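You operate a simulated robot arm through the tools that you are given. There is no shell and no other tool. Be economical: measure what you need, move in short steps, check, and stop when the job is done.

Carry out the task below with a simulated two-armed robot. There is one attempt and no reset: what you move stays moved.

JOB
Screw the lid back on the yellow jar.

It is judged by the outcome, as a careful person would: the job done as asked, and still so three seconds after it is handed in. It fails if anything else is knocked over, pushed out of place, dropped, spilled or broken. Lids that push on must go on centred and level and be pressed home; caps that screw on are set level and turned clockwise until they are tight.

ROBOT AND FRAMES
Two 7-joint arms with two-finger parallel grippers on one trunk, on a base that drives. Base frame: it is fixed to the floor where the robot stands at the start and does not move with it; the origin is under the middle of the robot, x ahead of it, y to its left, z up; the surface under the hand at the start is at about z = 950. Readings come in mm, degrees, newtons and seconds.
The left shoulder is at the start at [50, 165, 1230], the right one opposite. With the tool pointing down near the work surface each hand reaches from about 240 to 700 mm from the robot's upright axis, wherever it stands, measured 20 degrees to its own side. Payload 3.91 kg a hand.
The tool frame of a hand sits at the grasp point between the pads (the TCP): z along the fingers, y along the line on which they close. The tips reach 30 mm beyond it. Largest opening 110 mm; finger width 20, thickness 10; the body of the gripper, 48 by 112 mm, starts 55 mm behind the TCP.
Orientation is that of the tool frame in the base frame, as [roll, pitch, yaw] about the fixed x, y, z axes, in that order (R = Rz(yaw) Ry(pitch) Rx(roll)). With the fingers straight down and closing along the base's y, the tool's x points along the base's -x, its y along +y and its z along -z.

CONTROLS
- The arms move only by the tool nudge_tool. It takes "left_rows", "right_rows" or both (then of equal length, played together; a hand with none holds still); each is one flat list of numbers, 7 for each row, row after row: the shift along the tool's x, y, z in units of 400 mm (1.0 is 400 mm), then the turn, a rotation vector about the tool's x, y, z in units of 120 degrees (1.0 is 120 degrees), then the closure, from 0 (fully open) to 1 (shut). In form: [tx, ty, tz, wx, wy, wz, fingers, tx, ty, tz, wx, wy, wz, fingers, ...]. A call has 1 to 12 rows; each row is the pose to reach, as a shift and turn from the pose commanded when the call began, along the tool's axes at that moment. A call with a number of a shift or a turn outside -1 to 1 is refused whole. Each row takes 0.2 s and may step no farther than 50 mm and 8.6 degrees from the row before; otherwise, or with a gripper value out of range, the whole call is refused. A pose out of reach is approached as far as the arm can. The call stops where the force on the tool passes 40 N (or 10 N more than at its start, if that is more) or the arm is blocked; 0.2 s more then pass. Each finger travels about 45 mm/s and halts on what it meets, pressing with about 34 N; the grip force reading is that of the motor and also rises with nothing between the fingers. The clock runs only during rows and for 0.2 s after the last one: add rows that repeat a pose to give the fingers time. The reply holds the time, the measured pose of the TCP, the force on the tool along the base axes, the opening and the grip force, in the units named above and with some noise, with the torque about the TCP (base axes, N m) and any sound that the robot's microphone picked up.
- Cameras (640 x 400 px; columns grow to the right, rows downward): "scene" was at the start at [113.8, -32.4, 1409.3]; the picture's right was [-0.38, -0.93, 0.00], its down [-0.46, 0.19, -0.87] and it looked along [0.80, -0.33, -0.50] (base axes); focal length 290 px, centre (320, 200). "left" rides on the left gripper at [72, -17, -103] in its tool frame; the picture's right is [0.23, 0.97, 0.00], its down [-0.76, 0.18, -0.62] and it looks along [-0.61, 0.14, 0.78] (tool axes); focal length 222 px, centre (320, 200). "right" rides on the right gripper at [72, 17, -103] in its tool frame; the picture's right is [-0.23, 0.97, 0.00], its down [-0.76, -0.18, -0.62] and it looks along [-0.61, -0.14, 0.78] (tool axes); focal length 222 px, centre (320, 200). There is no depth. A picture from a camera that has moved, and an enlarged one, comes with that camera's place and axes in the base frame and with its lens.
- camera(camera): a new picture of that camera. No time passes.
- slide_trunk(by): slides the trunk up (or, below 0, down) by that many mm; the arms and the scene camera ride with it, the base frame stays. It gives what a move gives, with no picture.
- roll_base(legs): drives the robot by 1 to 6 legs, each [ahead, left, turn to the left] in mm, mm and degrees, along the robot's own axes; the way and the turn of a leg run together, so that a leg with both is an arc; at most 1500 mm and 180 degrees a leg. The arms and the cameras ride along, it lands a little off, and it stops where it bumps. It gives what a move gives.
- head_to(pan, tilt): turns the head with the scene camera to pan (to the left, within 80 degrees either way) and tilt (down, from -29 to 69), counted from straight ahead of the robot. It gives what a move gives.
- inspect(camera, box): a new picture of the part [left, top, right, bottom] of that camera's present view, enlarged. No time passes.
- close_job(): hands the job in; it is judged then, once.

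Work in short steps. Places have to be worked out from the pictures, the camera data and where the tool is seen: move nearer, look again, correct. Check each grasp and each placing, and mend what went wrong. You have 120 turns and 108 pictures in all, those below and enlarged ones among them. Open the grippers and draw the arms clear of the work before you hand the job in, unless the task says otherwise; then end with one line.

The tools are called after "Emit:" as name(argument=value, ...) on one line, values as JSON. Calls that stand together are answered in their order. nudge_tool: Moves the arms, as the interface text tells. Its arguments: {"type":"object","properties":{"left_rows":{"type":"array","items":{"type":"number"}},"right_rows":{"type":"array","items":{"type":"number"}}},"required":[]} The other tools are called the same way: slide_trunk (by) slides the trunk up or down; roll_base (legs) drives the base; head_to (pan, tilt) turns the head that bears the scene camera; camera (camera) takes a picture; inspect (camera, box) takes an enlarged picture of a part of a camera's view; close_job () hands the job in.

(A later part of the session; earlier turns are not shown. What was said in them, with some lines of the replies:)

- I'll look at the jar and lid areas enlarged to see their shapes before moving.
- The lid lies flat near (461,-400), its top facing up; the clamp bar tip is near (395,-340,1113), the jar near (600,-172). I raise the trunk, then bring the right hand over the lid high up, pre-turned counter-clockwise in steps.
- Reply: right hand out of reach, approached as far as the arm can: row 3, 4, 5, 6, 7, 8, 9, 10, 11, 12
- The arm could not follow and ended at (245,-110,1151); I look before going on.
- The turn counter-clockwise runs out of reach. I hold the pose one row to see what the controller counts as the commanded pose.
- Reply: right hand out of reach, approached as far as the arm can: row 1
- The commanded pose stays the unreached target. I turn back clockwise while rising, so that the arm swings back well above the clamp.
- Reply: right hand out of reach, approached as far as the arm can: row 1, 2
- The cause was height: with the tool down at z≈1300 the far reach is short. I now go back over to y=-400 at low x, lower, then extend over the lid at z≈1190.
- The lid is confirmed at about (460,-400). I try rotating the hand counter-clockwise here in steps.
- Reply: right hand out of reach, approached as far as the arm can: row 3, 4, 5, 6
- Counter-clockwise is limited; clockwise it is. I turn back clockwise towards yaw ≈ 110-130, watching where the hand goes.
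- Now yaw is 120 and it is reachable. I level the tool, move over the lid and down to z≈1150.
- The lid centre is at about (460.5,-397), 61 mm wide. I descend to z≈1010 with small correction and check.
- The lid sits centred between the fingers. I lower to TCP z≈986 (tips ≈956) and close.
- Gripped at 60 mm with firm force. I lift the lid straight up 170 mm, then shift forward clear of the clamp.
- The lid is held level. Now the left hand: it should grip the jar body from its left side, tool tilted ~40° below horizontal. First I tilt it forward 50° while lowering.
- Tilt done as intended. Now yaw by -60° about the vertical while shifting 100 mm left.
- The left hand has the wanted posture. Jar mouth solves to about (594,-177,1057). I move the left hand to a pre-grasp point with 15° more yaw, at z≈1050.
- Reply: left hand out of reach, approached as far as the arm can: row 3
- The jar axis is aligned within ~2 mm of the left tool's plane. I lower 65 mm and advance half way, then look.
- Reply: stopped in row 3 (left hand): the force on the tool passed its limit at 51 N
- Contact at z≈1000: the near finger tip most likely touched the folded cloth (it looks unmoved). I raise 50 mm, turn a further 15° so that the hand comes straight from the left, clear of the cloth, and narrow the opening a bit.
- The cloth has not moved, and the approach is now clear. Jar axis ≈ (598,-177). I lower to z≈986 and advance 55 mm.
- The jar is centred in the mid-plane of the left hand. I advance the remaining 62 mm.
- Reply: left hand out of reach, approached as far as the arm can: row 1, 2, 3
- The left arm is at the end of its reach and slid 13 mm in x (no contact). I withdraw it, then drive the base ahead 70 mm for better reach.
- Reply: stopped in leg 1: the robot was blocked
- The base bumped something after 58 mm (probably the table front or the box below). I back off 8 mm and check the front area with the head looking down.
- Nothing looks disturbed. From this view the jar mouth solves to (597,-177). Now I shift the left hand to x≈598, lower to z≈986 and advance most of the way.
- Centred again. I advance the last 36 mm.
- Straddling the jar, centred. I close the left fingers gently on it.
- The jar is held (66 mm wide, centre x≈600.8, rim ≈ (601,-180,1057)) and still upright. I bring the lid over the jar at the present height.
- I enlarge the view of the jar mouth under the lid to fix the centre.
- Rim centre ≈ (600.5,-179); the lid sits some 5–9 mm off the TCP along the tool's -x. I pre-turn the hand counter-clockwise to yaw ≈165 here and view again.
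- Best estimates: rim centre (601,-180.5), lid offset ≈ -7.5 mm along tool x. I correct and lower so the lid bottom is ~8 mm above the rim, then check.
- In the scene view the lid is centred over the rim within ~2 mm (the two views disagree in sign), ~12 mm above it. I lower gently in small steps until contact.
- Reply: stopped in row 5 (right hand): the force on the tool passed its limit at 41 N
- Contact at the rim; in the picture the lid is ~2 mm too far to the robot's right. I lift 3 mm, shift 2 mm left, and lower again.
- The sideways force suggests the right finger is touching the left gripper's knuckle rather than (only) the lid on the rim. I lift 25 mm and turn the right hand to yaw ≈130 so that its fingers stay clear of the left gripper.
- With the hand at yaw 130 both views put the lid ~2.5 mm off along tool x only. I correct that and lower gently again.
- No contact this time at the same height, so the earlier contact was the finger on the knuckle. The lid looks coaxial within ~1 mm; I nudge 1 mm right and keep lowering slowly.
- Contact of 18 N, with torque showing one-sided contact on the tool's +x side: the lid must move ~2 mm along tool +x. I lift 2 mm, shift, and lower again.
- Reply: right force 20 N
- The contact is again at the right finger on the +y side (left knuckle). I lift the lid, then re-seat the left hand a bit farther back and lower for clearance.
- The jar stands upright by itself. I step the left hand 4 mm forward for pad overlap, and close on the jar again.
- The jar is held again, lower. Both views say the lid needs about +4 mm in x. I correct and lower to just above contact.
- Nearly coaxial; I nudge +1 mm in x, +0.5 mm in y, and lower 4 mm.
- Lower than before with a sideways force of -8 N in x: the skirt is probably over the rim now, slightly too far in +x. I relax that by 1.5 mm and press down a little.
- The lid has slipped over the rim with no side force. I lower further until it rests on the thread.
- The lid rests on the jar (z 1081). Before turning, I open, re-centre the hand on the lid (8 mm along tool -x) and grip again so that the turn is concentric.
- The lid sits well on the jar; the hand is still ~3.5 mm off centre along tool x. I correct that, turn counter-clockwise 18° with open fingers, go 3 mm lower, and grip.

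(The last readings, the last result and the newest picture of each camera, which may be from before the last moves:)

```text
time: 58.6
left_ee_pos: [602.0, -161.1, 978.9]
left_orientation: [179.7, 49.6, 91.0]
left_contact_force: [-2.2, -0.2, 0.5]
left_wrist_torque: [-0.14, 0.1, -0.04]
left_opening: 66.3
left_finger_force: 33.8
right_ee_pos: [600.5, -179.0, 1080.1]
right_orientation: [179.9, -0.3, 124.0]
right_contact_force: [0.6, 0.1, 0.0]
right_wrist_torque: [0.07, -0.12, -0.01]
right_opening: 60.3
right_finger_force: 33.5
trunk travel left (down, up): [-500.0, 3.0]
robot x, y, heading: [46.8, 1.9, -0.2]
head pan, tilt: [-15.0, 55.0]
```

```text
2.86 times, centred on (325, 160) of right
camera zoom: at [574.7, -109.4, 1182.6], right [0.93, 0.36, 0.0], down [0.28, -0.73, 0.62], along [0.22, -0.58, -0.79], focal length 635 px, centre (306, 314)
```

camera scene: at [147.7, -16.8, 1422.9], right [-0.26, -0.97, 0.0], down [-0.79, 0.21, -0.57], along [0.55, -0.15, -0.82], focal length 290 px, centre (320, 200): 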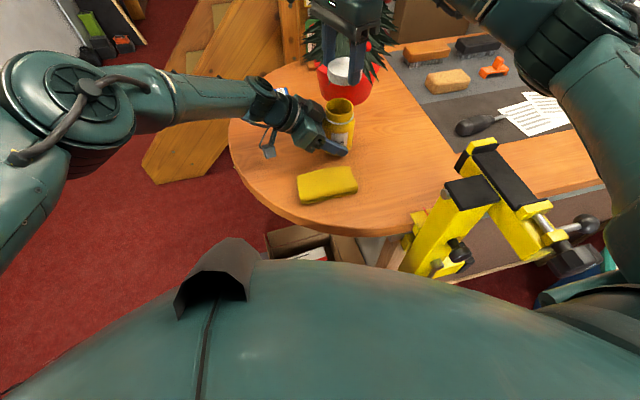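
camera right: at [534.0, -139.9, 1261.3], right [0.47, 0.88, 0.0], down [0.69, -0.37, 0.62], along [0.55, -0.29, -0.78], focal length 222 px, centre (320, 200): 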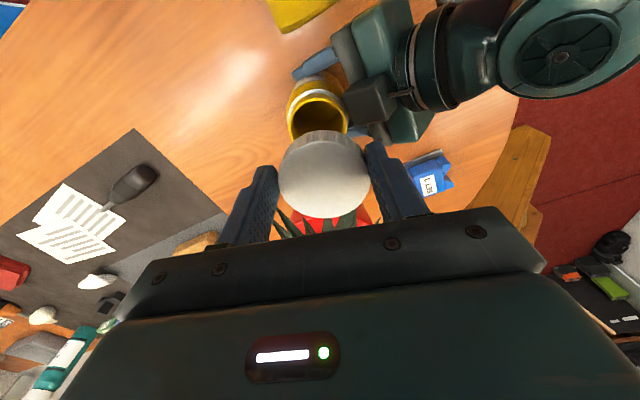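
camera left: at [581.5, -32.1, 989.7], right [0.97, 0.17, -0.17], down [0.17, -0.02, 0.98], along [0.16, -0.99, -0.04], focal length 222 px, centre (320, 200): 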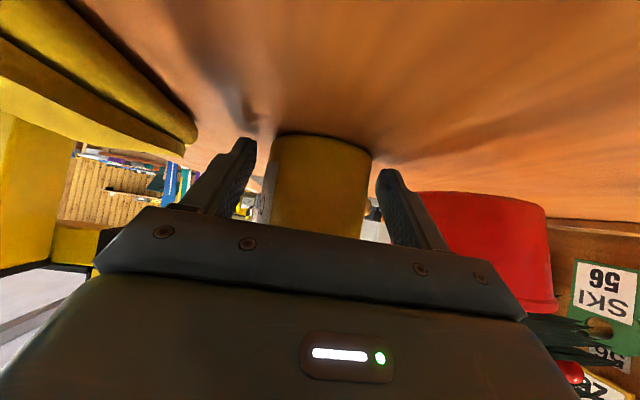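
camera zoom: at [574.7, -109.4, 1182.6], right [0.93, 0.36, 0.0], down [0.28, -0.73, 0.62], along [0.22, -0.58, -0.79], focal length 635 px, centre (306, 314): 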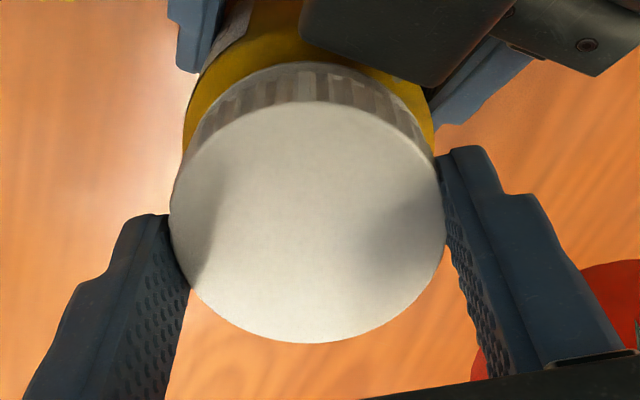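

Centred grip, no residual force. First turning stroke: 60° clockwise with a slight downward bias.

Emit:
nudge_tool(right_rows=[0, 0, 0.0015, 0, 0, 0.0625, 0.6, 0, 0, 0.002, 0, 0, 0.125, 0.6, 0, 0, 0.002, 0, 0, 0.1875, 0.6, 0, 0, 0.0025, 0, 0, 0.25, 0.6, 0, 0, 0.0025, 0, 0, 0.3125, 0.6, 0, 0, 0.003, 0, 0, 0.375, 0.6, 0, 0, 0.003, 0, 0, 0.4375, 0.6, 0, 0, 0.003, 0, 0, 0.5, 0.6])

Emit:
inspect(camera="scene", box=[290, 70, 390, 150])

```text
time: 60.4
left_ee_pos: [601.6, -160.6, 978.2]
left_orientation: [179.7, 49.5, 90.9]
left_contact_force: [5.3, -8.1, -3.4]
left_wrist_torque: [0.62, 0.35, 0.1]
left_opening: 66.1
left_finger_force: 33.9
right_ee_pos: [601.3, -179.6, 1079.2]
right_orientation: [-179.9, -0.4, 64.0]
right_contact_force: [-4.6, 10.6, 7.5]
right_wrist_torque: [0.36, 0.06, -0.01]
right_opening: 59.7
right_finger_force: 33.7
trunk travel left (down, up): [-500.0, 3.0]
robot x, y, heading: [49.0, -0.9, 0.2]
head pan, tilt: [-15.0, 55.0]
```

```text
5.00 times, centred on (340, 110) of scene
camera zoom: at [147.8, -16.4, 1422.9], right [-0.26, -0.97, 0.0], down [-0.79, 0.21, -0.57], along [0.55, -0.15, -0.82], focal length 1449 px, centre (220, 650)
```

zoom: 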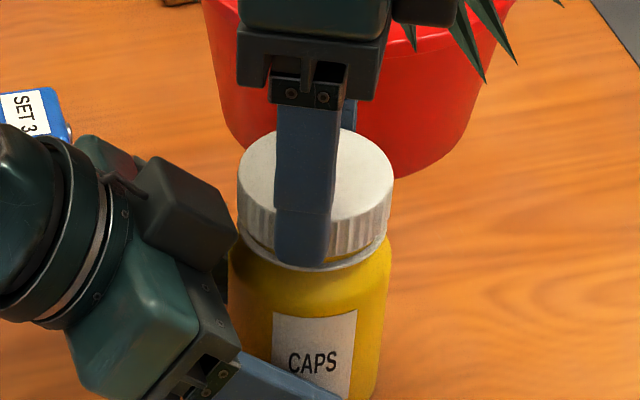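

No resistance yet (z torque ≈ 0), some sideways load. I open, shift 1.5 mm to relax, turn back counter-clockwise and grip again.

Emit:
nudge_tool(right_rows=[0, 0, 0, 0, 0, 0, 0.42, 0, 0, 0, 0, 0, 0, 0.34, 0.0026, -0.0032, -0.002, 0, 0, 0, 0.34, 0.0026, -0.0032, -0.002, 0, 0, -0.07, 0.34, 0.0026, -0.0032, -0.002, 0, 0, -0.14, 0.34, 0.0026, -0.0032, -0.002, 0, 0, -0.21, 0.34, 0.0026, -0.0032, -0.002, 0, 0, -0.28, 0.34, 0.0026, -0.0032, -0.002, 0, 0, -0.35, 0.34, 0.0026, -0.0032, -0.002, 0, 0, -0.42, 0.34, 0.0026, -0.0032, -0.002, 0, 0, -0.49, 0.34, 0.0026, -0.0032, -0.002, 0, 0, -0.52, 0.34])

Emit:
nudge_tool(right_rows=[0, 0, 0, 0, 0, 0, 0.42, 0, 0, 0, 0, 0, 0, 0.52, 0, 0, 0, 0, 0, 0, 0.6, 0, 0, 0, 0, 0, 0, 0.6, 0, 0, 0.0015, 0, 0, 0.0625, 0.6, 0, 0, 0.002, 0, 0, 0.125, 0.6, 0, 0, 0.002, 0, 0, 0.1875, 0.6, 0, 0, 0.0025, 0, 0, 0.25, 0.6, 0, 0, 0.0025, 0, 0, 0.3125, 0.6, 0, 0, 0.003, 0, 0, 0.375, 0.6, 0, 0, 0.003, 0, 0, 0.4375, 0.6, 0, 0, 0.003, 0, 0, 0.5, 0.6])

```text
time: 62.8
left_ee_pos: [602.2, -160.5, 978.9]
left_orientation: [179.7, 49.7, 90.9]
left_contact_force: [0.8, 0.8, 1.3]
left_wrist_torque: [-0.06, -0.04, 0.02]
left_opening: 66.1
left_finger_force: 34.2
right_ee_pos: [599.7, -177.4, 1078.7]
right_orientation: [179.9, -0.4, 126.6]
right_contact_force: [0.0, -0.8, -0.1]
right_wrist_torque: [0.02, 0.02, -0.01]
right_opening: 72.5
right_finger_force: 0.0
trunk travel left (down, up): [-500.0, 3.0]
robot x, y, heading: [43.9, -0.9, -0.3]
head pan, tilt: [-15.0, 55.0]
```

```text
time: 65.4
left_ee_pos: [600.5, -161.6, 978.9]
left_orientation: [179.8, 49.6, 90.9]
left_contact_force: [-11.1, -10.1, 2.7]
left_wrist_torque: [0.3, -0.72, -0.13]
left_opening: 66.3
left_finger_force: 33.3
right_ee_pos: [601.3, -177.8, 1078.7]
right_orientation: [-180.0, -0.4, 66.3]
right_contact_force: [13.2, 9.1, 2.9]
right_wrist_torque: [0.26, -0.58, 0.03]
right_opening: 59.3
right_finger_force: 34.5
trunk travel left (down, up): [-500.0, 3.0]
robot x, y, heading: [47.4, -1.0, 0.2]
head pan, tilt: [-15.0, 55.0]
```

Still free turning; the lid is being pushed (+x,+y) by the jar. I open, shift the hand by about (+1.5,+1) mm, and look closely.

Emit:
nudge_tool(right_rows=[0, 0, 0, 0, 0, 0, 0.42, 0, 0, 0, 0, 0, 0, 0.34, 0, 0, 0, 0, 0, 0, 0.34])

Emit:
inspect(camera="scene", box=[290, 70, 390, 150])

Emit:
inspect(camera="right", box=[250, 70, 400, 230])

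```text
time: 66.2
left_ee_pos: [602.2, -160.2, 977.0]
left_orientation: [179.6, 49.6, 91.0]
left_contact_force: [0.7, 0.3, 0.4]
left_wrist_torque: [-0.08, 0.02, 0.03]
left_opening: 65.8
left_finger_force: 34.1
right_ee_pos: [600.4, -178.1, 1077.3]
right_orientation: [-179.9, -0.2, 66.5]
right_contact_force: [-0.9, -0.2, -0.4]
right_wrist_torque: [-0.05, -0.01, 0.01]
right_opening: 72.6
right_finger_force: 0.0
trunk travel left (down, up): [-500.0, 3.0]
robot x, y, heading: [51.0, -3.0, 0.3]
head pan, tilt: [-15.0, 55.0]
```

```text
5.00 times, centred on (340, 110) of scene
camera zoom: at [147.9, -16.5, 1422.9], right [-0.26, -0.97, 0.0], down [-0.79, 0.21, -0.57], along [0.55, -0.15, -0.82], focal length 1449 px, centre (220, 650)
```

zoom: 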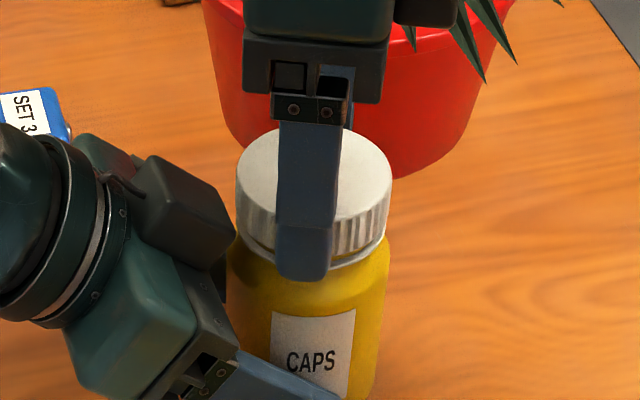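

```text
2.50 times, centred on (325, 150) of right
camera zoom: at [645.1, -118.7, 1180.2], right [0.8, -0.6, -0.01], down [-0.47, -0.63, 0.62], along [-0.37, -0.5, -0.78], focal length 555 px, centre (308, 325)
```

zoom: 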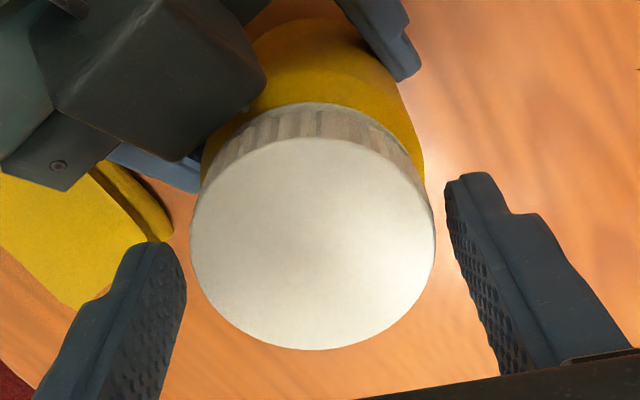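

The lid is level, centred, and lower (almost at the ring). I go on: turn back open, re-grip, and another clockwise stroke with light downward press.

Emit:
nudge_tool(right_rows=[0.002, 0.001, 0, 0, 0, -0.065, 0.34, 0.002, 0.001, 0, 0, 0, -0.13, 0.34, 0.002, 0.001, 0, 0, 0, -0.195, 0.34, 0.002, 0.001, 0, 0, 0, -0.26, 0.34, 0.002, 0.001, 0, 0, 0, -0.325, 0.34, 0.002, 0.001, 0, 0, 0, -0.39, 0.34, 0.002, 0.001, 0, 0, 0, -0.455, 0.34, 0.002, 0.001, 0, 0, 0, -0.5, 0.34, 0.002, 0.001, 0, 0, 0, -0.5, 0.45, 0.002, 0.001, 0, 0, 0, -0.5, 0.6, 0.002, 0.001, 0, 0, 0, -0.5, 0.6, 0.002, 0.001, 0, 0, 0, -0.5, 0.6])

Emit:
nudge_tool(right_rows=[0, 0, 0.002, 0, 0, 0.0625, 0.6, 0, 0, 0.003, 0, 0, 0.125, 0.6, 0, 0, 0.004, 0, 0, 0.1875, 0.6, 0, 0, 0.004, 0, 0, 0.25, 0.6, 0, 0, 0.005, 0, 0, 0.3125, 0.6, 0, 0, 0.005, 0, 0, 0.375, 0.6, 0, 0, 0.006, 0, 0, 0.4375, 0.6, 0, 0, 0.006, 0, 0, 0.5, 0.6])

```text
time: 68.8
left_ee_pos: [601.9, -160.4, 978.0]
left_orientation: [179.7, 49.6, 91.0]
left_contact_force: [3.4, 0.3, 0.4]
left_wrist_torque: [-0.2, 0.4, 0.02]
left_opening: 66.4
left_finger_force: 33.4
right_ee_pos: [602.7, -178.8, 1076.8]
right_orientation: [179.8, -0.3, 126.5]
right_contact_force: [-4.7, -0.9, 0.5]
right_wrist_torque: [0.03, 0.06, -0.01]
right_opening: 59.7
right_finger_force: 34.4
trunk travel left (down, up): [-500.0, 3.0]
robot x, y, heading: [48.8, 1.5, -0.2]
head pan, tilt: [-15.0, 55.0]
```

```text
time: 70.6
left_ee_pos: [600.4, -161.1, 978.0]
left_orientation: [179.8, 49.5, 90.8]
left_contact_force: [-1.3, 4.3, 1.3]
left_wrist_torque: [-0.5, -0.24, 0.05]
left_opening: 66.0
left_finger_force: 33.8
right_ee_pos: [600.6, -177.0, 1075.4]
right_orientation: [-179.9, -0.3, 66.3]
right_contact_force: [4.1, -4.1, 6.8]
right_wrist_torque: [-0.11, -0.17, -0.03]
right_opening: 59.4
right_finger_force: 33.8
trunk travel left (down, up): [-500.0, 3.0]
robot x, y, heading: [51.0, 2.7, 0.2]
head pan, tilt: [-15.0, 55.0]
```

Forces are small and the lid is creeping down (1075.4). Next stroke.

Emit:
nudge_tool(right_rows=[0, 0, 0, 0, 0, 0, 0.4, 0, 0, 0, 0, 0, 0, 0.34, 0, 0, 0, 0, 0, -0.07, 0.34, 0, 0, 0, 0, 0, -0.14, 0.34, 0, 0, 0, 0, 0, -0.21, 0.34, 0, 0, 0, 0, 0, -0.28, 0.34, 0, 0, 0, 0, 0, -0.35, 0.34, 0, 0, 0, 0, 0, -0.42, 0.34, 0, 0, 0, 0, 0, -0.49, 0.34, 0, 0, 0, 0, 0, -0.5, 0.45, 0, 0, 0, 0, 0, -0.5, 0.6, 0, 0, 0, 0, 0, -0.5, 0.6])

Emit:
nudge_tool(right_rows=[0, 0, 0.002, 0, 0, 0, 0.6, 0, 0, 0.002, 0, 0, 0.0625, 0.6, 0, 0, 0.003, 0, 0, 0.125, 0.6, 0, 0, 0.004, 0, 0, 0.1875, 0.6, 0, 0, 0.004, 0, 0, 0.25, 0.6, 0, 0, 0.005, 0, 0, 0.3125, 0.6, 0, 0, 0.005, 0, 0, 0.375, 0.6, 0, 0, 0.006, 0, 0, 0.4375, 0.6, 0, 0, 0.006, 0, 0, 0.5, 0.6])

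Emit:
inspect(camera="scene", box=[290, 70, 390, 150])

```text
time: 73.2
left_ee_pos: [601.8, -161.2, 978.6]
left_orientation: [179.7, 49.5, 91.0]
left_contact_force: [1.5, 0.6, -0.4]
left_wrist_torque: [-0.27, 0.3, 0.02]
left_opening: 66.2
left_finger_force: 34.0
right_ee_pos: [602.0, -177.3, 1076.6]
right_orientation: [179.9, -0.3, 126.6]
right_contact_force: [-1.5, -0.9, 1.2]
right_wrist_torque: [0.08, -0.09, 0.02]
right_opening: 60.2
right_finger_force: 34.0
trunk travel left (down, up): [-500.0, 3.0]
robot x, y, heading: [49.1, -1.3, -0.1]
head pan, tilt: [-15.0, 55.0]
```

```text
time: 75.2
left_ee_pos: [600.7, -159.8, 978.0]
left_orientation: [179.7, 49.6, 90.8]
left_contact_force: [-1.8, 6.4, -2.9]
left_wrist_torque: [-0.45, -0.32, 0.01]
left_opening: 66.1
left_finger_force: 33.7
right_ee_pos: [600.4, -176.6, 1074.7]
right_orientation: [180.0, -0.4, 66.3]
right_contact_force: [7.3, -5.3, 15.7]
right_wrist_torque: [-0.29, -0.28, 0.03]
right_opening: 59.9
right_finger_force: 33.8
trunk travel left (down, up): [-500.0, 3.0]
robot x, y, heading: [49.6, 1.1, 0.2]
head pan, tilt: [-15.0, 55.0]
```

```text
5.00 times, centred on (340, 110) of scene
camera zoom: at [147.3, -16.1, 1423.0], right [-0.26, -0.97, 0.0], down [-0.79, 0.21, -0.57], along [0.55, -0.15, -0.82], focal length 1449 px, centre (220, 650)
```

zoom: 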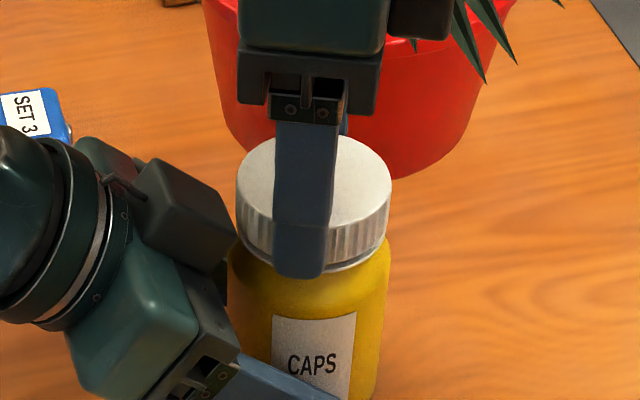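

The lid top keeps sinking in the picture — it is threading. I re-grip 2.5 mm higher to keep the fingertips off the shoulder and continue with less press.

Emit:
nudge_tool(right_rows=[0, 0, 0, 0, 0, 0, 0.4, 0, 0, -0.003, 0, 0, 0, 0.34, 0, 0, -0.0085, 0, 0, -0.07, 0.34, 0, 0, -0.0085, 0, 0, -0.14, 0.34, 0, 0, -0.0085, 0, 0, -0.21, 0.34, 0, 0, -0.0085, 0, 0, -0.28, 0.34, 0, 0, -0.0085, 0, 0, -0.35, 0.34, 0, 0, -0.0085, 0, 0, -0.42, 0.34, 0, 0, -0.0085, 0, 0, -0.49, 0.34, 0, 0, -0.0085, 0, 0, -0.5, 0.45, 0, 0, -0.0085, 0, 0, -0.5, 0.6, 0, 0, -0.0085, 0, 0, -0.5, 0.6])

Emit:
nudge_tool(right_rows=[0, 0, 0.001, 0, 0, 0, 0.6, 0, 0, 0.001, 0, 0, 0.0625, 0.6, 0, 0, 0.0015, 0, 0, 0.125, 0.6, 0, 0, 0.002, 0, 0, 0.1875, 0.6, 0, 0, 0.002, 0, 0, 0.25, 0.6, 0, 0, 0.0025, 0, 0, 0.3125, 0.6, 0, 0, 0.003, 0, 0, 0.375, 0.6, 0, 0, 0.003, 0, 0, 0.4375, 0.6, 0, 0, 0.003, 0, 0, 0.5, 0.6])

```text
time: 77.8
left_ee_pos: [600.8, -160.9, 977.6]
left_orientation: [179.7, 49.7, 91.0]
left_contact_force: [-3.1, -4.2, -0.3]
left_wrist_torque: [0.24, -0.16, -0.03]
left_opening: 66.0
left_finger_force: 34.4
right_ee_pos: [601.3, -180.0, 1075.8]
right_orientation: [179.8, -0.2, 126.6]
right_contact_force: [2.5, 2.9, -1.5]
right_wrist_torque: [0.09, -0.09, -0.01]
right_opening: 59.3
right_finger_force: 33.8
trunk travel left (down, up): [-500.0, 3.0]
robot x, y, heading: [45.2, -0.2, 0.1]
head pan, tilt: [-15.0, 55.0]
```

```text
time: 79.8
left_ee_pos: [602.1, -159.1, 979.2]
left_orientation: [179.5, 49.6, 90.9]
left_contact_force: [-7.1, 13.1, 4.5]
left_wrist_torque: [-0.04, -0.15, -1.34]
left_opening: 65.3
left_finger_force: 33.9
right_ee_pos: [600.8, -178.1, 1077.6]
right_orientation: [-179.9, -0.3, 66.3]
right_contact_force: [6.3, -9.3, 3.1]
right_wrist_torque: [-0.61, -0.35, 1.18]
right_opening: 59.4
right_finger_force: 33.9
trunk travel left (down, up): [-500.0, 3.0]
robot x, y, heading: [48.7, -1.7, 0.3]
head pan, tilt: [-15.0, 55.0]
```

Now the torque about z is 1.2 N·m: the lid is getting tight. I check the picture, then one more short stroke to confirm tightness.

Emit:
nudge_tool(right_rows=[0, 0, 0, 0, 0, 0, 0.4, 0, 0, 0, 0, 0, 0, 0.34, 0, 0, 0, 0, 0, -0.07, 0.34, 0, 0, 0, 0, 0, -0.14, 0.34, 0, 0, 0, 0, 0, -0.21, 0.34, 0, 0, 0, 0, 0, -0.28, 0.34, 0, 0, 0, 0, 0, -0.35, 0.34, 0, 0, 0, 0, 0, -0.42, 0.34, 0, 0, 0, 0, 0, -0.49, 0.34, 0, 0, 0, 0, 0, -0.5, 0.34])

Emit:
inspect(camera="scene", box=[290, 70, 390, 150])

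Emit:
inspect(camera="right", box=[250, 70, 400, 230])

```text
time: 82.0
left_ee_pos: [602.1, -160.1, 978.6]
left_orientation: [179.7, 49.7, 91.0]
left_contact_force: [2.1, -1.6, 7.1]
left_wrist_torque: [0.05, 0.03, -0.01]
left_opening: 65.0
left_finger_force: 34.1
right_ee_pos: [602.1, -176.0, 1075.9]
right_orientation: [179.9, -0.4, 126.6]
right_contact_force: [-0.2, 0.2, -0.2]
right_wrist_torque: [0.01, -0.01, 0.0]
right_opening: 72.4
right_finger_force: 0.1
trunk travel left (down, up): [-500.0, 3.0]
robot x, y, heading: [47.0, 0.2, -0.1]
head pan, tilt: [-15.0, 55.0]
```

```text
5.00 times, centred on (340, 110) of scene
camera zoom: at [147.4, -16.6, 1423.0], right [-0.26, -0.97, 0.0], down [-0.79, 0.21, -0.57], along [0.55, -0.15, -0.82], focal length 1449 px, centre (220, 650)
```

zoom: 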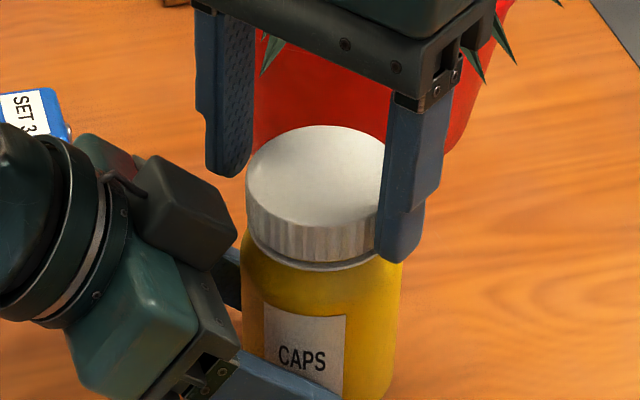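

```text
2.50 times, centred on (325, 150) of right
camera zoom: at [571.2, -108.8, 1178.1], right [0.92, 0.4, 0.0], down [0.31, -0.72, 0.62], along [0.25, -0.57, -0.79], focal length 555 px, centre (308, 325)
```

zoom: 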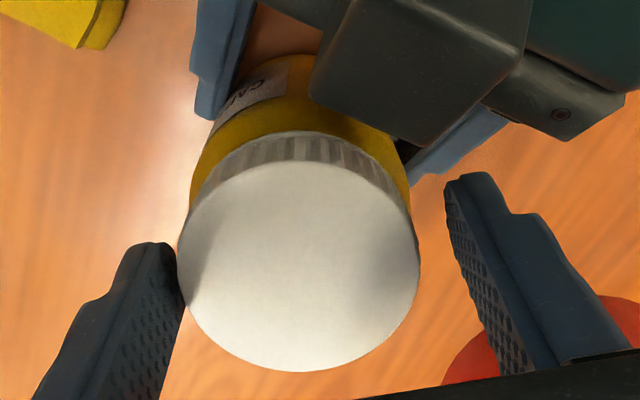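

The jar crept ~5 mm out of the left fingertips and turned slightly under the torque. With the right hand open, I re-seat the left grip 8 mm further on.

Emit:
nudge_tool(left_rows=[0, 0, 0, 0, 0, 0, 0.35, 0, 0, 0, 0, 0, 0, 0.27, 0, 0, 0, 0, 0, 0, 0.27, -0.007, 0, 0.0085, 0, 0, 0, 0.27, -0.0135, 0, 0.016, 0, 0, 0, 0.27, -0.0135, 0, 0.016, 0, 0, 0, 0.35, -0.0135, 0, 0.016, 0, 0, 0, 0.42, -0.0135, 0, 0.016, 0, 0, 0, 0.5, -0.0135, 0, 0.016, 0, 0, 0, 0.5])

Emit:
inspect(camera="scene", box=[290, 70, 390, 150])

Emit:
inspect(camera="right", box=[250, 70, 400, 230])

```text
time: 84.0
left_ee_pos: [600.8, -169.1, 979.6]
left_orientation: [179.7, 49.7, 91.0]
left_contact_force: [0.1, 0.4, -0.1]
left_wrist_torque: [0.02, 0.08, -0.01]
left_opening: 66.5
left_finger_force: 34.2
right_ee_pos: [602.3, -178.0, 1075.2]
right_orientation: [180.0, -0.3, 126.5]
right_contact_force: [0.4, -0.4, -0.6]
right_wrist_torque: [-0.03, 0.02, 0.01]
right_opening: 72.6
right_finger_force: 0.2
trunk travel left (down, up): [-500.0, 3.0]
robot x, y, heading: [49.5, -0.8, 0.0]
head pan, tilt: [-15.0, 55.0]
```

```text
5.00 times, centred on (340, 110) of scene
camera zoom: at [147.9, -16.7, 1422.9], right [-0.26, -0.97, 0.0], down [-0.79, 0.21, -0.57], along [0.55, -0.15, -0.82], focal length 1449 px, centre (220, 650)
```

zoom: 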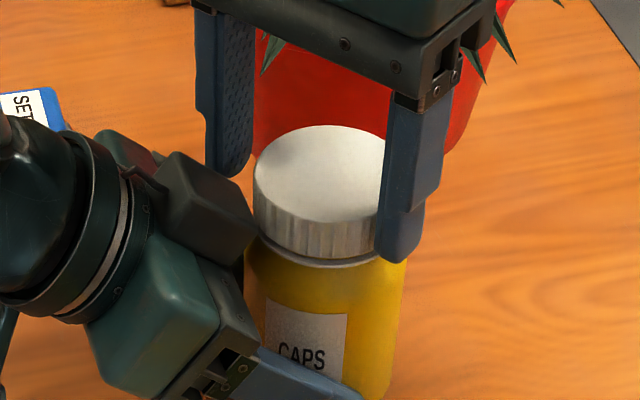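

```text
2.50 times, centred on (325, 150) of right
camera zoom: at [571.8, -108.8, 1177.9], right [0.92, 0.4, 0.0], down [0.31, -0.72, 0.62], along [0.25, -0.57, -0.79], focal length 555 px, centre (308, 325)
```

zoom: 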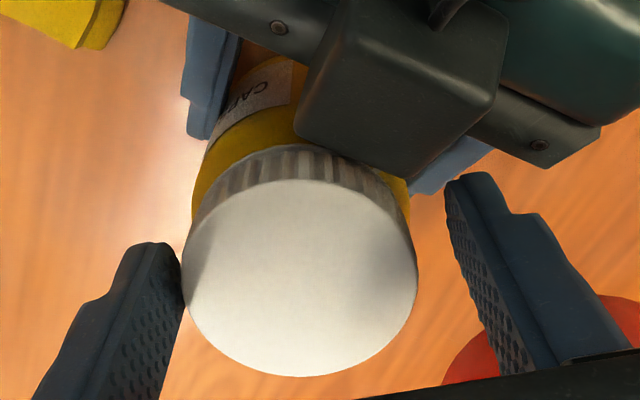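

The jar is now held properly at about (603,-187). I re-centre the right hand on the lid (−9 mm tool x, −4 mm tool y) and grip.

Emit:
nudge_tool(right_rows=[0, -0.0108, 0, 0, 0, 0, 0.34, -0.012, -0.0108, 0, 0, 0, 0, 0.34, -0.0225, -0.0108, 0, 0, 0, 0, 0.34, -0.0225, -0.0108, 0, 0, 0, 0, 0.34, -0.0225, -0.0108, 0, 0, 0, 0, 0.42, -0.0225, -0.0108, 0, 0, 0, 0, 0.52, -0.0225, -0.0108, 0, 0, 0, 0, 0.6, -0.0225, -0.0108, 0, 0, 0, 0, 0.6])

Emit:
inspect(camera="right", box=[250, 70, 400, 230])

```text
time: 85.8
left_ee_pos: [601.7, -168.9, 978.5]
left_orientation: [179.8, 49.6, 91.0]
left_contact_force: [-2.7, 1.0, 0.0]
left_wrist_torque: [0.01, -0.05, -0.03]
left_opening: 66.1
left_finger_force: 33.5
right_ee_pos: [603.8, -186.7, 1074.6]
right_orientation: [179.8, -0.3, 126.5]
right_contact_force: [2.4, -0.1, -0.4]
right_wrist_torque: [-0.18, 0.05, 0.02]
right_opening: 60.2
right_finger_force: 34.1
trunk travel left (down, up): [-500.0, 3.0]
robot x, y, heading: [52.6, -0.6, -0.0]
head pan, tilt: [-15.0, 55.0]
```

```text
2.50 times, centred on (325, 150) of right
camera zoom: at [573.7, -118.3, 1177.7], right [0.92, 0.4, 0.0], down [0.31, -0.72, 0.62], along [0.25, -0.57, -0.79], focal length 555 px, centre (308, 325)
```

zoom: 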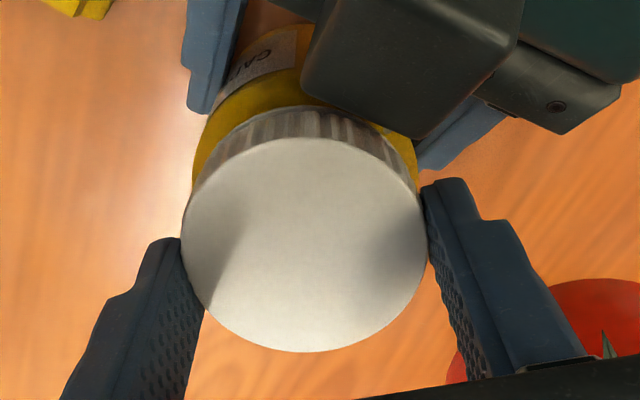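

Good concentric grip. I turn clockwise in shorter pieces to see when torque builds.

Emit:
nudge_tool(right_rows=[0, 0, 0.0005, 0, 0, 0.05, 0.6, 0, 0, 0.0005, 0, 0, 0.1, 0.6, 0, 0, 0.001, 0, 0, 0.15, 0.6, 0, 0, 0.001, 0, 0, 0.2, 0.6])

Emit:
inspect(camera="scene", box=[290, 70, 390, 150])

```text
time: 86.8
left_ee_pos: [600.9, -169.0, 979.3]
left_orientation: [179.7, 49.6, 91.0]
left_contact_force: [0.3, 0.4, 1.0]
left_wrist_torque: [0.05, 0.19, -1.14]
left_opening: 66.7
left_finger_force: 33.9
right_ee_pos: [602.4, -187.5, 1075.0]
right_orientation: [179.9, -0.3, 102.6]
right_contact_force: [-1.6, -1.9, 2.2]
right_wrist_torque: [-0.09, 0.01, 1.19]
right_opening: 59.5
right_finger_force: 34.3
trunk travel left (down, up): [-500.0, 3.0]
robot x, y, heading: [47.3, -0.3, 0.0]
head pan, tilt: [-15.0, 55.0]
```

```text
5.00 times, centred on (340, 110) of scene
camera zoom: at [147.5, -16.7, 1423.0], right [-0.26, -0.97, 0.0], down [-0.79, 0.21, -0.57], along [0.55, -0.15, -0.82], focal length 1449 px, centre (220, 650)
```

zoom: 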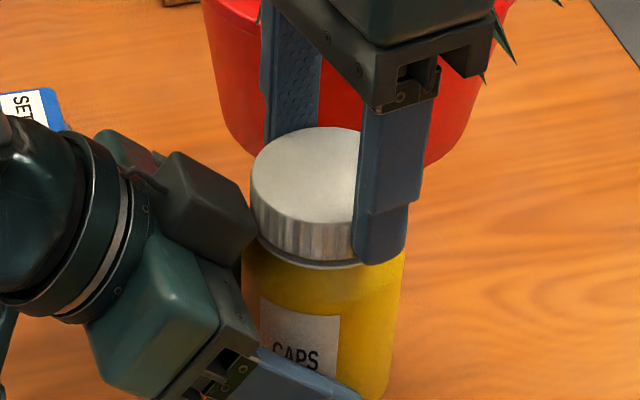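

Torque reached 1.2 N·m at once, and the jar itself begins to turn in the left fingers rather than the lid sinking: the lid is tight. I open the right hand and lift it straight up.

Emit:
nudge_tool(right_rows=[0, 0, 0, 0, 0, 0.2, 0.5, 0, 0, 0, 0, 0, 0.2, 0.34, 0, 0, 0, 0, 0, 0.2, 0.3, 0, 0, -0.04, 0, 0, 0.2, 0.3, 0, 0, -0.14, 0, 0, 0.2, 0.3, 0, 0, -0.25, 0, 0, 0.2, 0.3, 0, 0, -0.25, 0, 0, 0.2, 0.3])

Emit:
inspect(camera="scene", box=[290, 70, 390, 150])

Emit:
camera(camera="right")

```text
refused: row 1 steps farther than a row can; nothing moved
```

```text
5.00 times, centred on (340, 110) of scene
camera zoom: at [147.5, -16.7, 1423.0], right [-0.26, -0.97, 0.0], down [-0.79, 0.21, -0.57], along [0.55, -0.15, -0.82], focal length 1449 px, centre (220, 650)
```

zoom: 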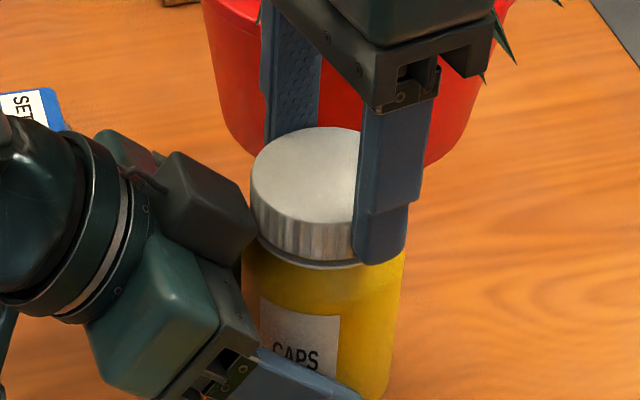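

```text
33 pictures are left
camera right: at [603.3, -112.2, 1177.4], right [1.0, -0.01, 0.0], down [-0.01, -0.79, 0.62], along [-0.01, -0.62, -0.79], focal length 222 px, centre (320, 200)
```

right: 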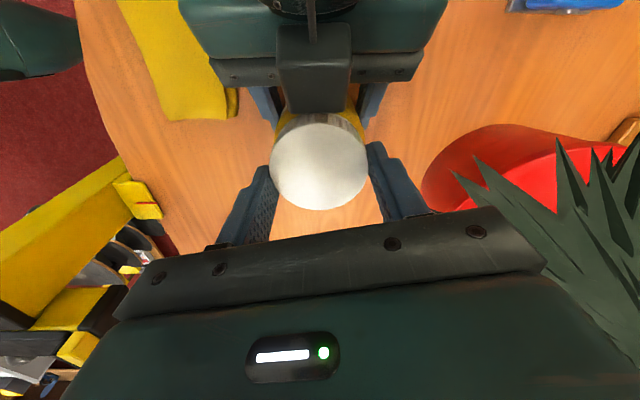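

Refused because of my leftover turn value. As the lid is still gripped, I give one more 24° of clockwise turn to confirm the torque holds.

Emit:
nudge_tool(right_rows=[0, 0, 0, 0, 0, 0.05, 0.6, 0, 0, 0, 0, 0, 0.1, 0.6, 0, 0, 0, 0, 0, 0.15, 0.6, 0, 0, 0, 0, 0, 0.2, 0.6])

Emit:
inspect(camera="scene", box=[290, 70, 390, 150])

```text
time: 87.8
left_ee_pos: [602.4, -168.5, 979.5]
left_orientation: [179.6, 49.5, 90.9]
left_contact_force: [3.3, 0.4, -0.7]
left_wrist_torque: [0.21, 0.15, -0.92]
left_opening: 66.1
left_finger_force: 33.8
right_ee_pos: [602.3, -187.8, 1073.6]
right_orientation: [-179.8, -0.3, 78.5]
right_contact_force: [-4.9, 1.1, 4.7]
right_wrist_torque: [-0.01, 0.24, 1.0]
right_opening: 59.3
right_finger_force: 33.7
trunk travel left (down, up): [-500.0, 3.0]
robot x, y, heading: [49.4, -2.2, -0.1]
head pan, tilt: [-15.0, 55.0]
```

```text
5.00 times, centred on (340, 110) of scene
camera zoom: at [147.3, -16.6, 1423.0], right [-0.26, -0.97, 0.0], down [-0.79, 0.21, -0.57], along [0.55, -0.15, -0.82], focal length 1449 px, centre (220, 650)
```

zoom: 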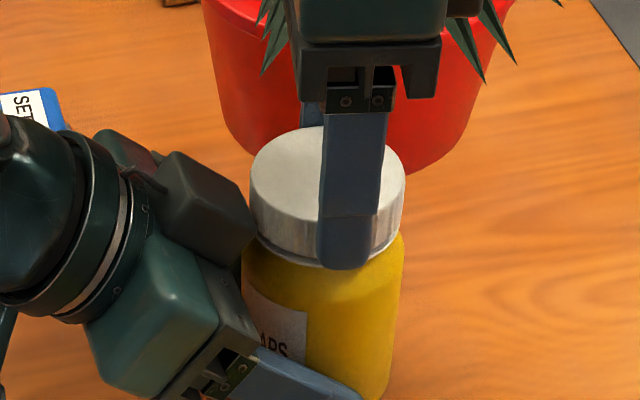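

The jar (label) now turns together with the lid: it is tight. I open the right hand and lift straight up.

Emit:
nudge_tool(right_rows=[0, 0, 0, 0, 0, 0, 0.5, 0, 0, 0, 0, 0, 0, 0.34, 0, 0, 0, 0, 0, 0, 0.3, 0, 0, -0.04, 0, 0, 0, 0.3, 0, 0, -0.14, 0, 0, 0, 0.3, 0, 0, -0.25, 0, 0, 0, 0.3, 0, 0, -0.25, 0, 0, 0, 0.3])

Emit:
nudge_tool(left_rows=[0, 0, 0, 0, 0, 0, 0.4, 0, 0, 0, 0, 0, 0, 0.3, 0, 0, 0, 0, 0, 0, 0.2, 0, 0, 0, 0, 0, 0, 0.15, 0.03, 0, -0.036, 0, 0, 0, 0.15, 0.08, 0, -0.1, 0, 0, 0, 0.15, 0.15, 0, -0.18, 0, 0, 0, 0.15, 0.12, 0, -0.28, 0, 0, 0, 0.15, 0.08, 0, -0.38, 0, 0, 0, 0.15])

Emit:
inspect(camera="scene", box=[240, 50, 420, 200])

Emit:
camera(camera="right")

```text
time: 89.4
left_ee_pos: [601.6, -168.0, 979.9]
left_orientation: [179.8, 49.7, 91.0]
left_contact_force: [-0.3, 0.8, 1.3]
left_wrist_torque: [0.09, -0.05, 0.01]
left_opening: 66.2
left_finger_force: 33.8
right_ee_pos: [602.0, -189.4, 1175.7]
right_orientation: [-179.9, -0.3, 78.5]
right_contact_force: [0.0, 0.4, -0.1]
right_wrist_torque: [0.02, -0.02, -0.01]
right_opening: 76.8
right_finger_force: 0.1
trunk travel left (down, up): [-500.0, 3.0]
robot x, y, heading: [50.9, 0.4, -0.2]
head pan, tilt: [-15.0, 55.0]
```

```text
time: 91.4
left_ee_pos: [599.3, -30.2, 1051.1]
left_orientation: [179.8, 49.6, 91.0]
left_contact_force: [-0.7, 0.4, -0.3]
left_wrist_torque: [0.0, 0.01, 0.0]
left_opening: 93.9
left_finger_force: 0.1
right_ee_pos: [604.9, -189.8, 1176.5]
right_orientation: [-179.9, -0.3, 78.5]
right_contact_force: [-0.5, 0.1, 0.7]
right_wrist_torque: [-0.02, 0.03, 0.02]
right_opening: 77.2
right_finger_force: 0.1
trunk travel left (down, up): [-500.0, 3.0]
robot x, y, heading: [51.0, 0.7, -0.1]
head pan, tilt: [-15.0, 55.0]
```

```text
2.67 times, centred on (330, 125) of scene
camera zoom: at [147.5, -16.1, 1422.9], right [-0.26, -0.97, 0.0], down [-0.79, 0.21, -0.57], along [0.55, -0.15, -0.82], focal length 773 px, centre (293, 400)
```

zoom: 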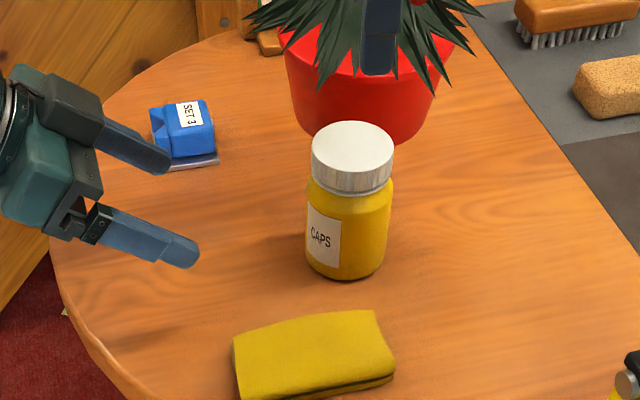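

```text
30 pictures are left
camera right: at [634.0, -121.7, 1278.5], right [0.91, -0.42, 0.0], down [-0.33, -0.71, 0.62], along [-0.26, -0.56, -0.78], focal length 222 px, centre (320, 200)
```

right: 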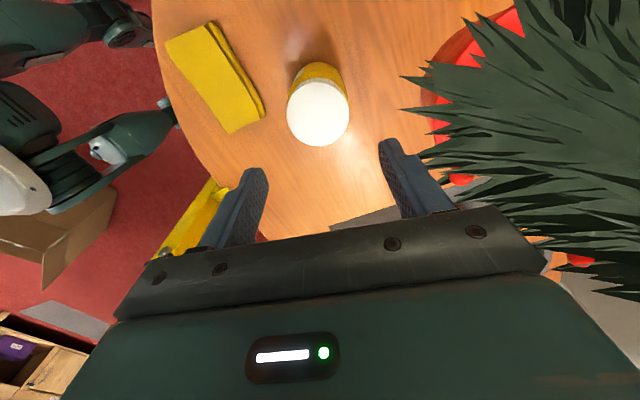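

The jar stands upright with the lid level. I draw the right hand away sideways and take a close final look.

Emit:
nudge_tool(right_rows=[-0.1, -0.018, 0, 0, 0, 0, 0.3, -0.2, -0.035, 0, 0, 0, 0, 0.3, -0.3, -0.052, 0, 0, 0, 0, 0.3, -0.4, -0.07, 0, 0, 0, 0, 0.3, -0.4, -0.07, 0, 0, 0, 0, 0.1])

Emit:
inspect(camera="scene", box=[300, 80, 380, 160])

Emit:
camera(camera="scene")

Emit:
inspect(camera="left", box=[240, 80, 420, 240])

```text
time: 92.6
left_ee_pos: [599.7, -29.9, 1050.5]
left_orientation: [179.8, 49.6, 91.0]
left_contact_force: [0.2, 0.6, -0.1]
left_wrist_torque: [0.02, -0.01, 0.01]
left_opening: 93.6
left_finger_force: 0.1
right_ee_pos: [542.1, -336.7, 1174.4]
right_orientation: [-179.7, -0.3, 78.5]
right_contact_force: [-0.2, -0.4, 0.3]
right_wrist_torque: [0.01, -0.02, -0.01]
right_opening: 99.0
right_finger_force: 0.1
trunk travel left (down, up): [-500.0, 3.0]
robot x, y, heading: [51.7, 0.1, -0.0]
head pan, tilt: [-15.0, 55.0]
```

```text
5.00 times, centred on (340, 120) of scene
camera zoom: at [148.2, -16.1, 1422.9], right [-0.26, -0.97, 0.0], down [-0.79, 0.21, -0.57], along [0.55, -0.15, -0.82], focal length 1449 px, centre (220, 600)
```

zoom: 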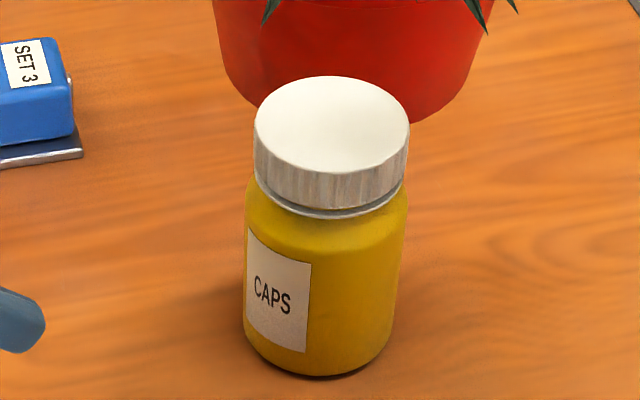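

```text
28 pictures are left
camera scene: at [148.2, -16.1, 1422.9], right [-0.26, -0.97, 0.0], down [-0.79, 0.21, -0.57], along [0.55, -0.15, -0.82], focal length 290 px, centre (320, 200)
```

scene: 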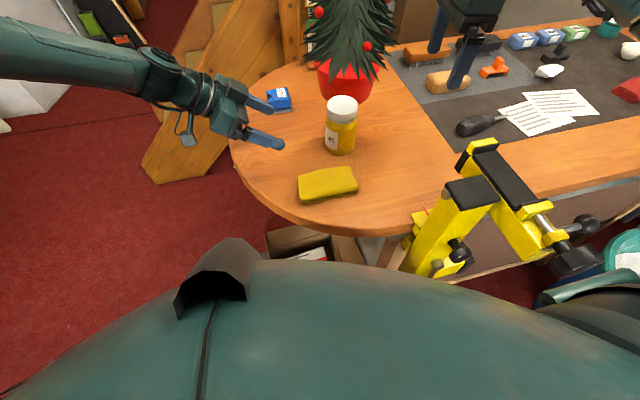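

```text
2.50 times, centred on (330, 160) of left
camera zoom: at [581.1, 94.4, 1062.3], right [0.97, 0.17, -0.17], down [0.18, -0.02, 0.98], along [0.16, -0.99, -0.04], focal length 555 px, centre (295, 300)
```

zoom: 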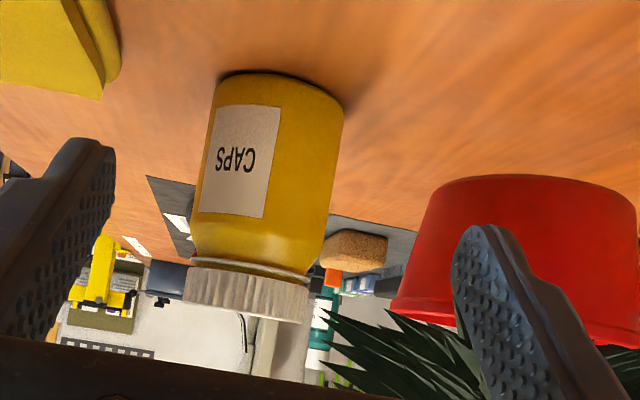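

The lid is level, parallel to the ring and tight, the jar stands upright, nothing else has moved, and both hands are open and clear. I hand the job in.

Emit:
close_job()

```text
The job is handed in.
```

The lid is screwed back on the yellow jar, level and tight. The jar now stands about a centimetre from where it was and is turned slightly. Two light touches on the way, a left fingertip probably on the folded cloth and the base stopping against something, moved nothing that I could see.
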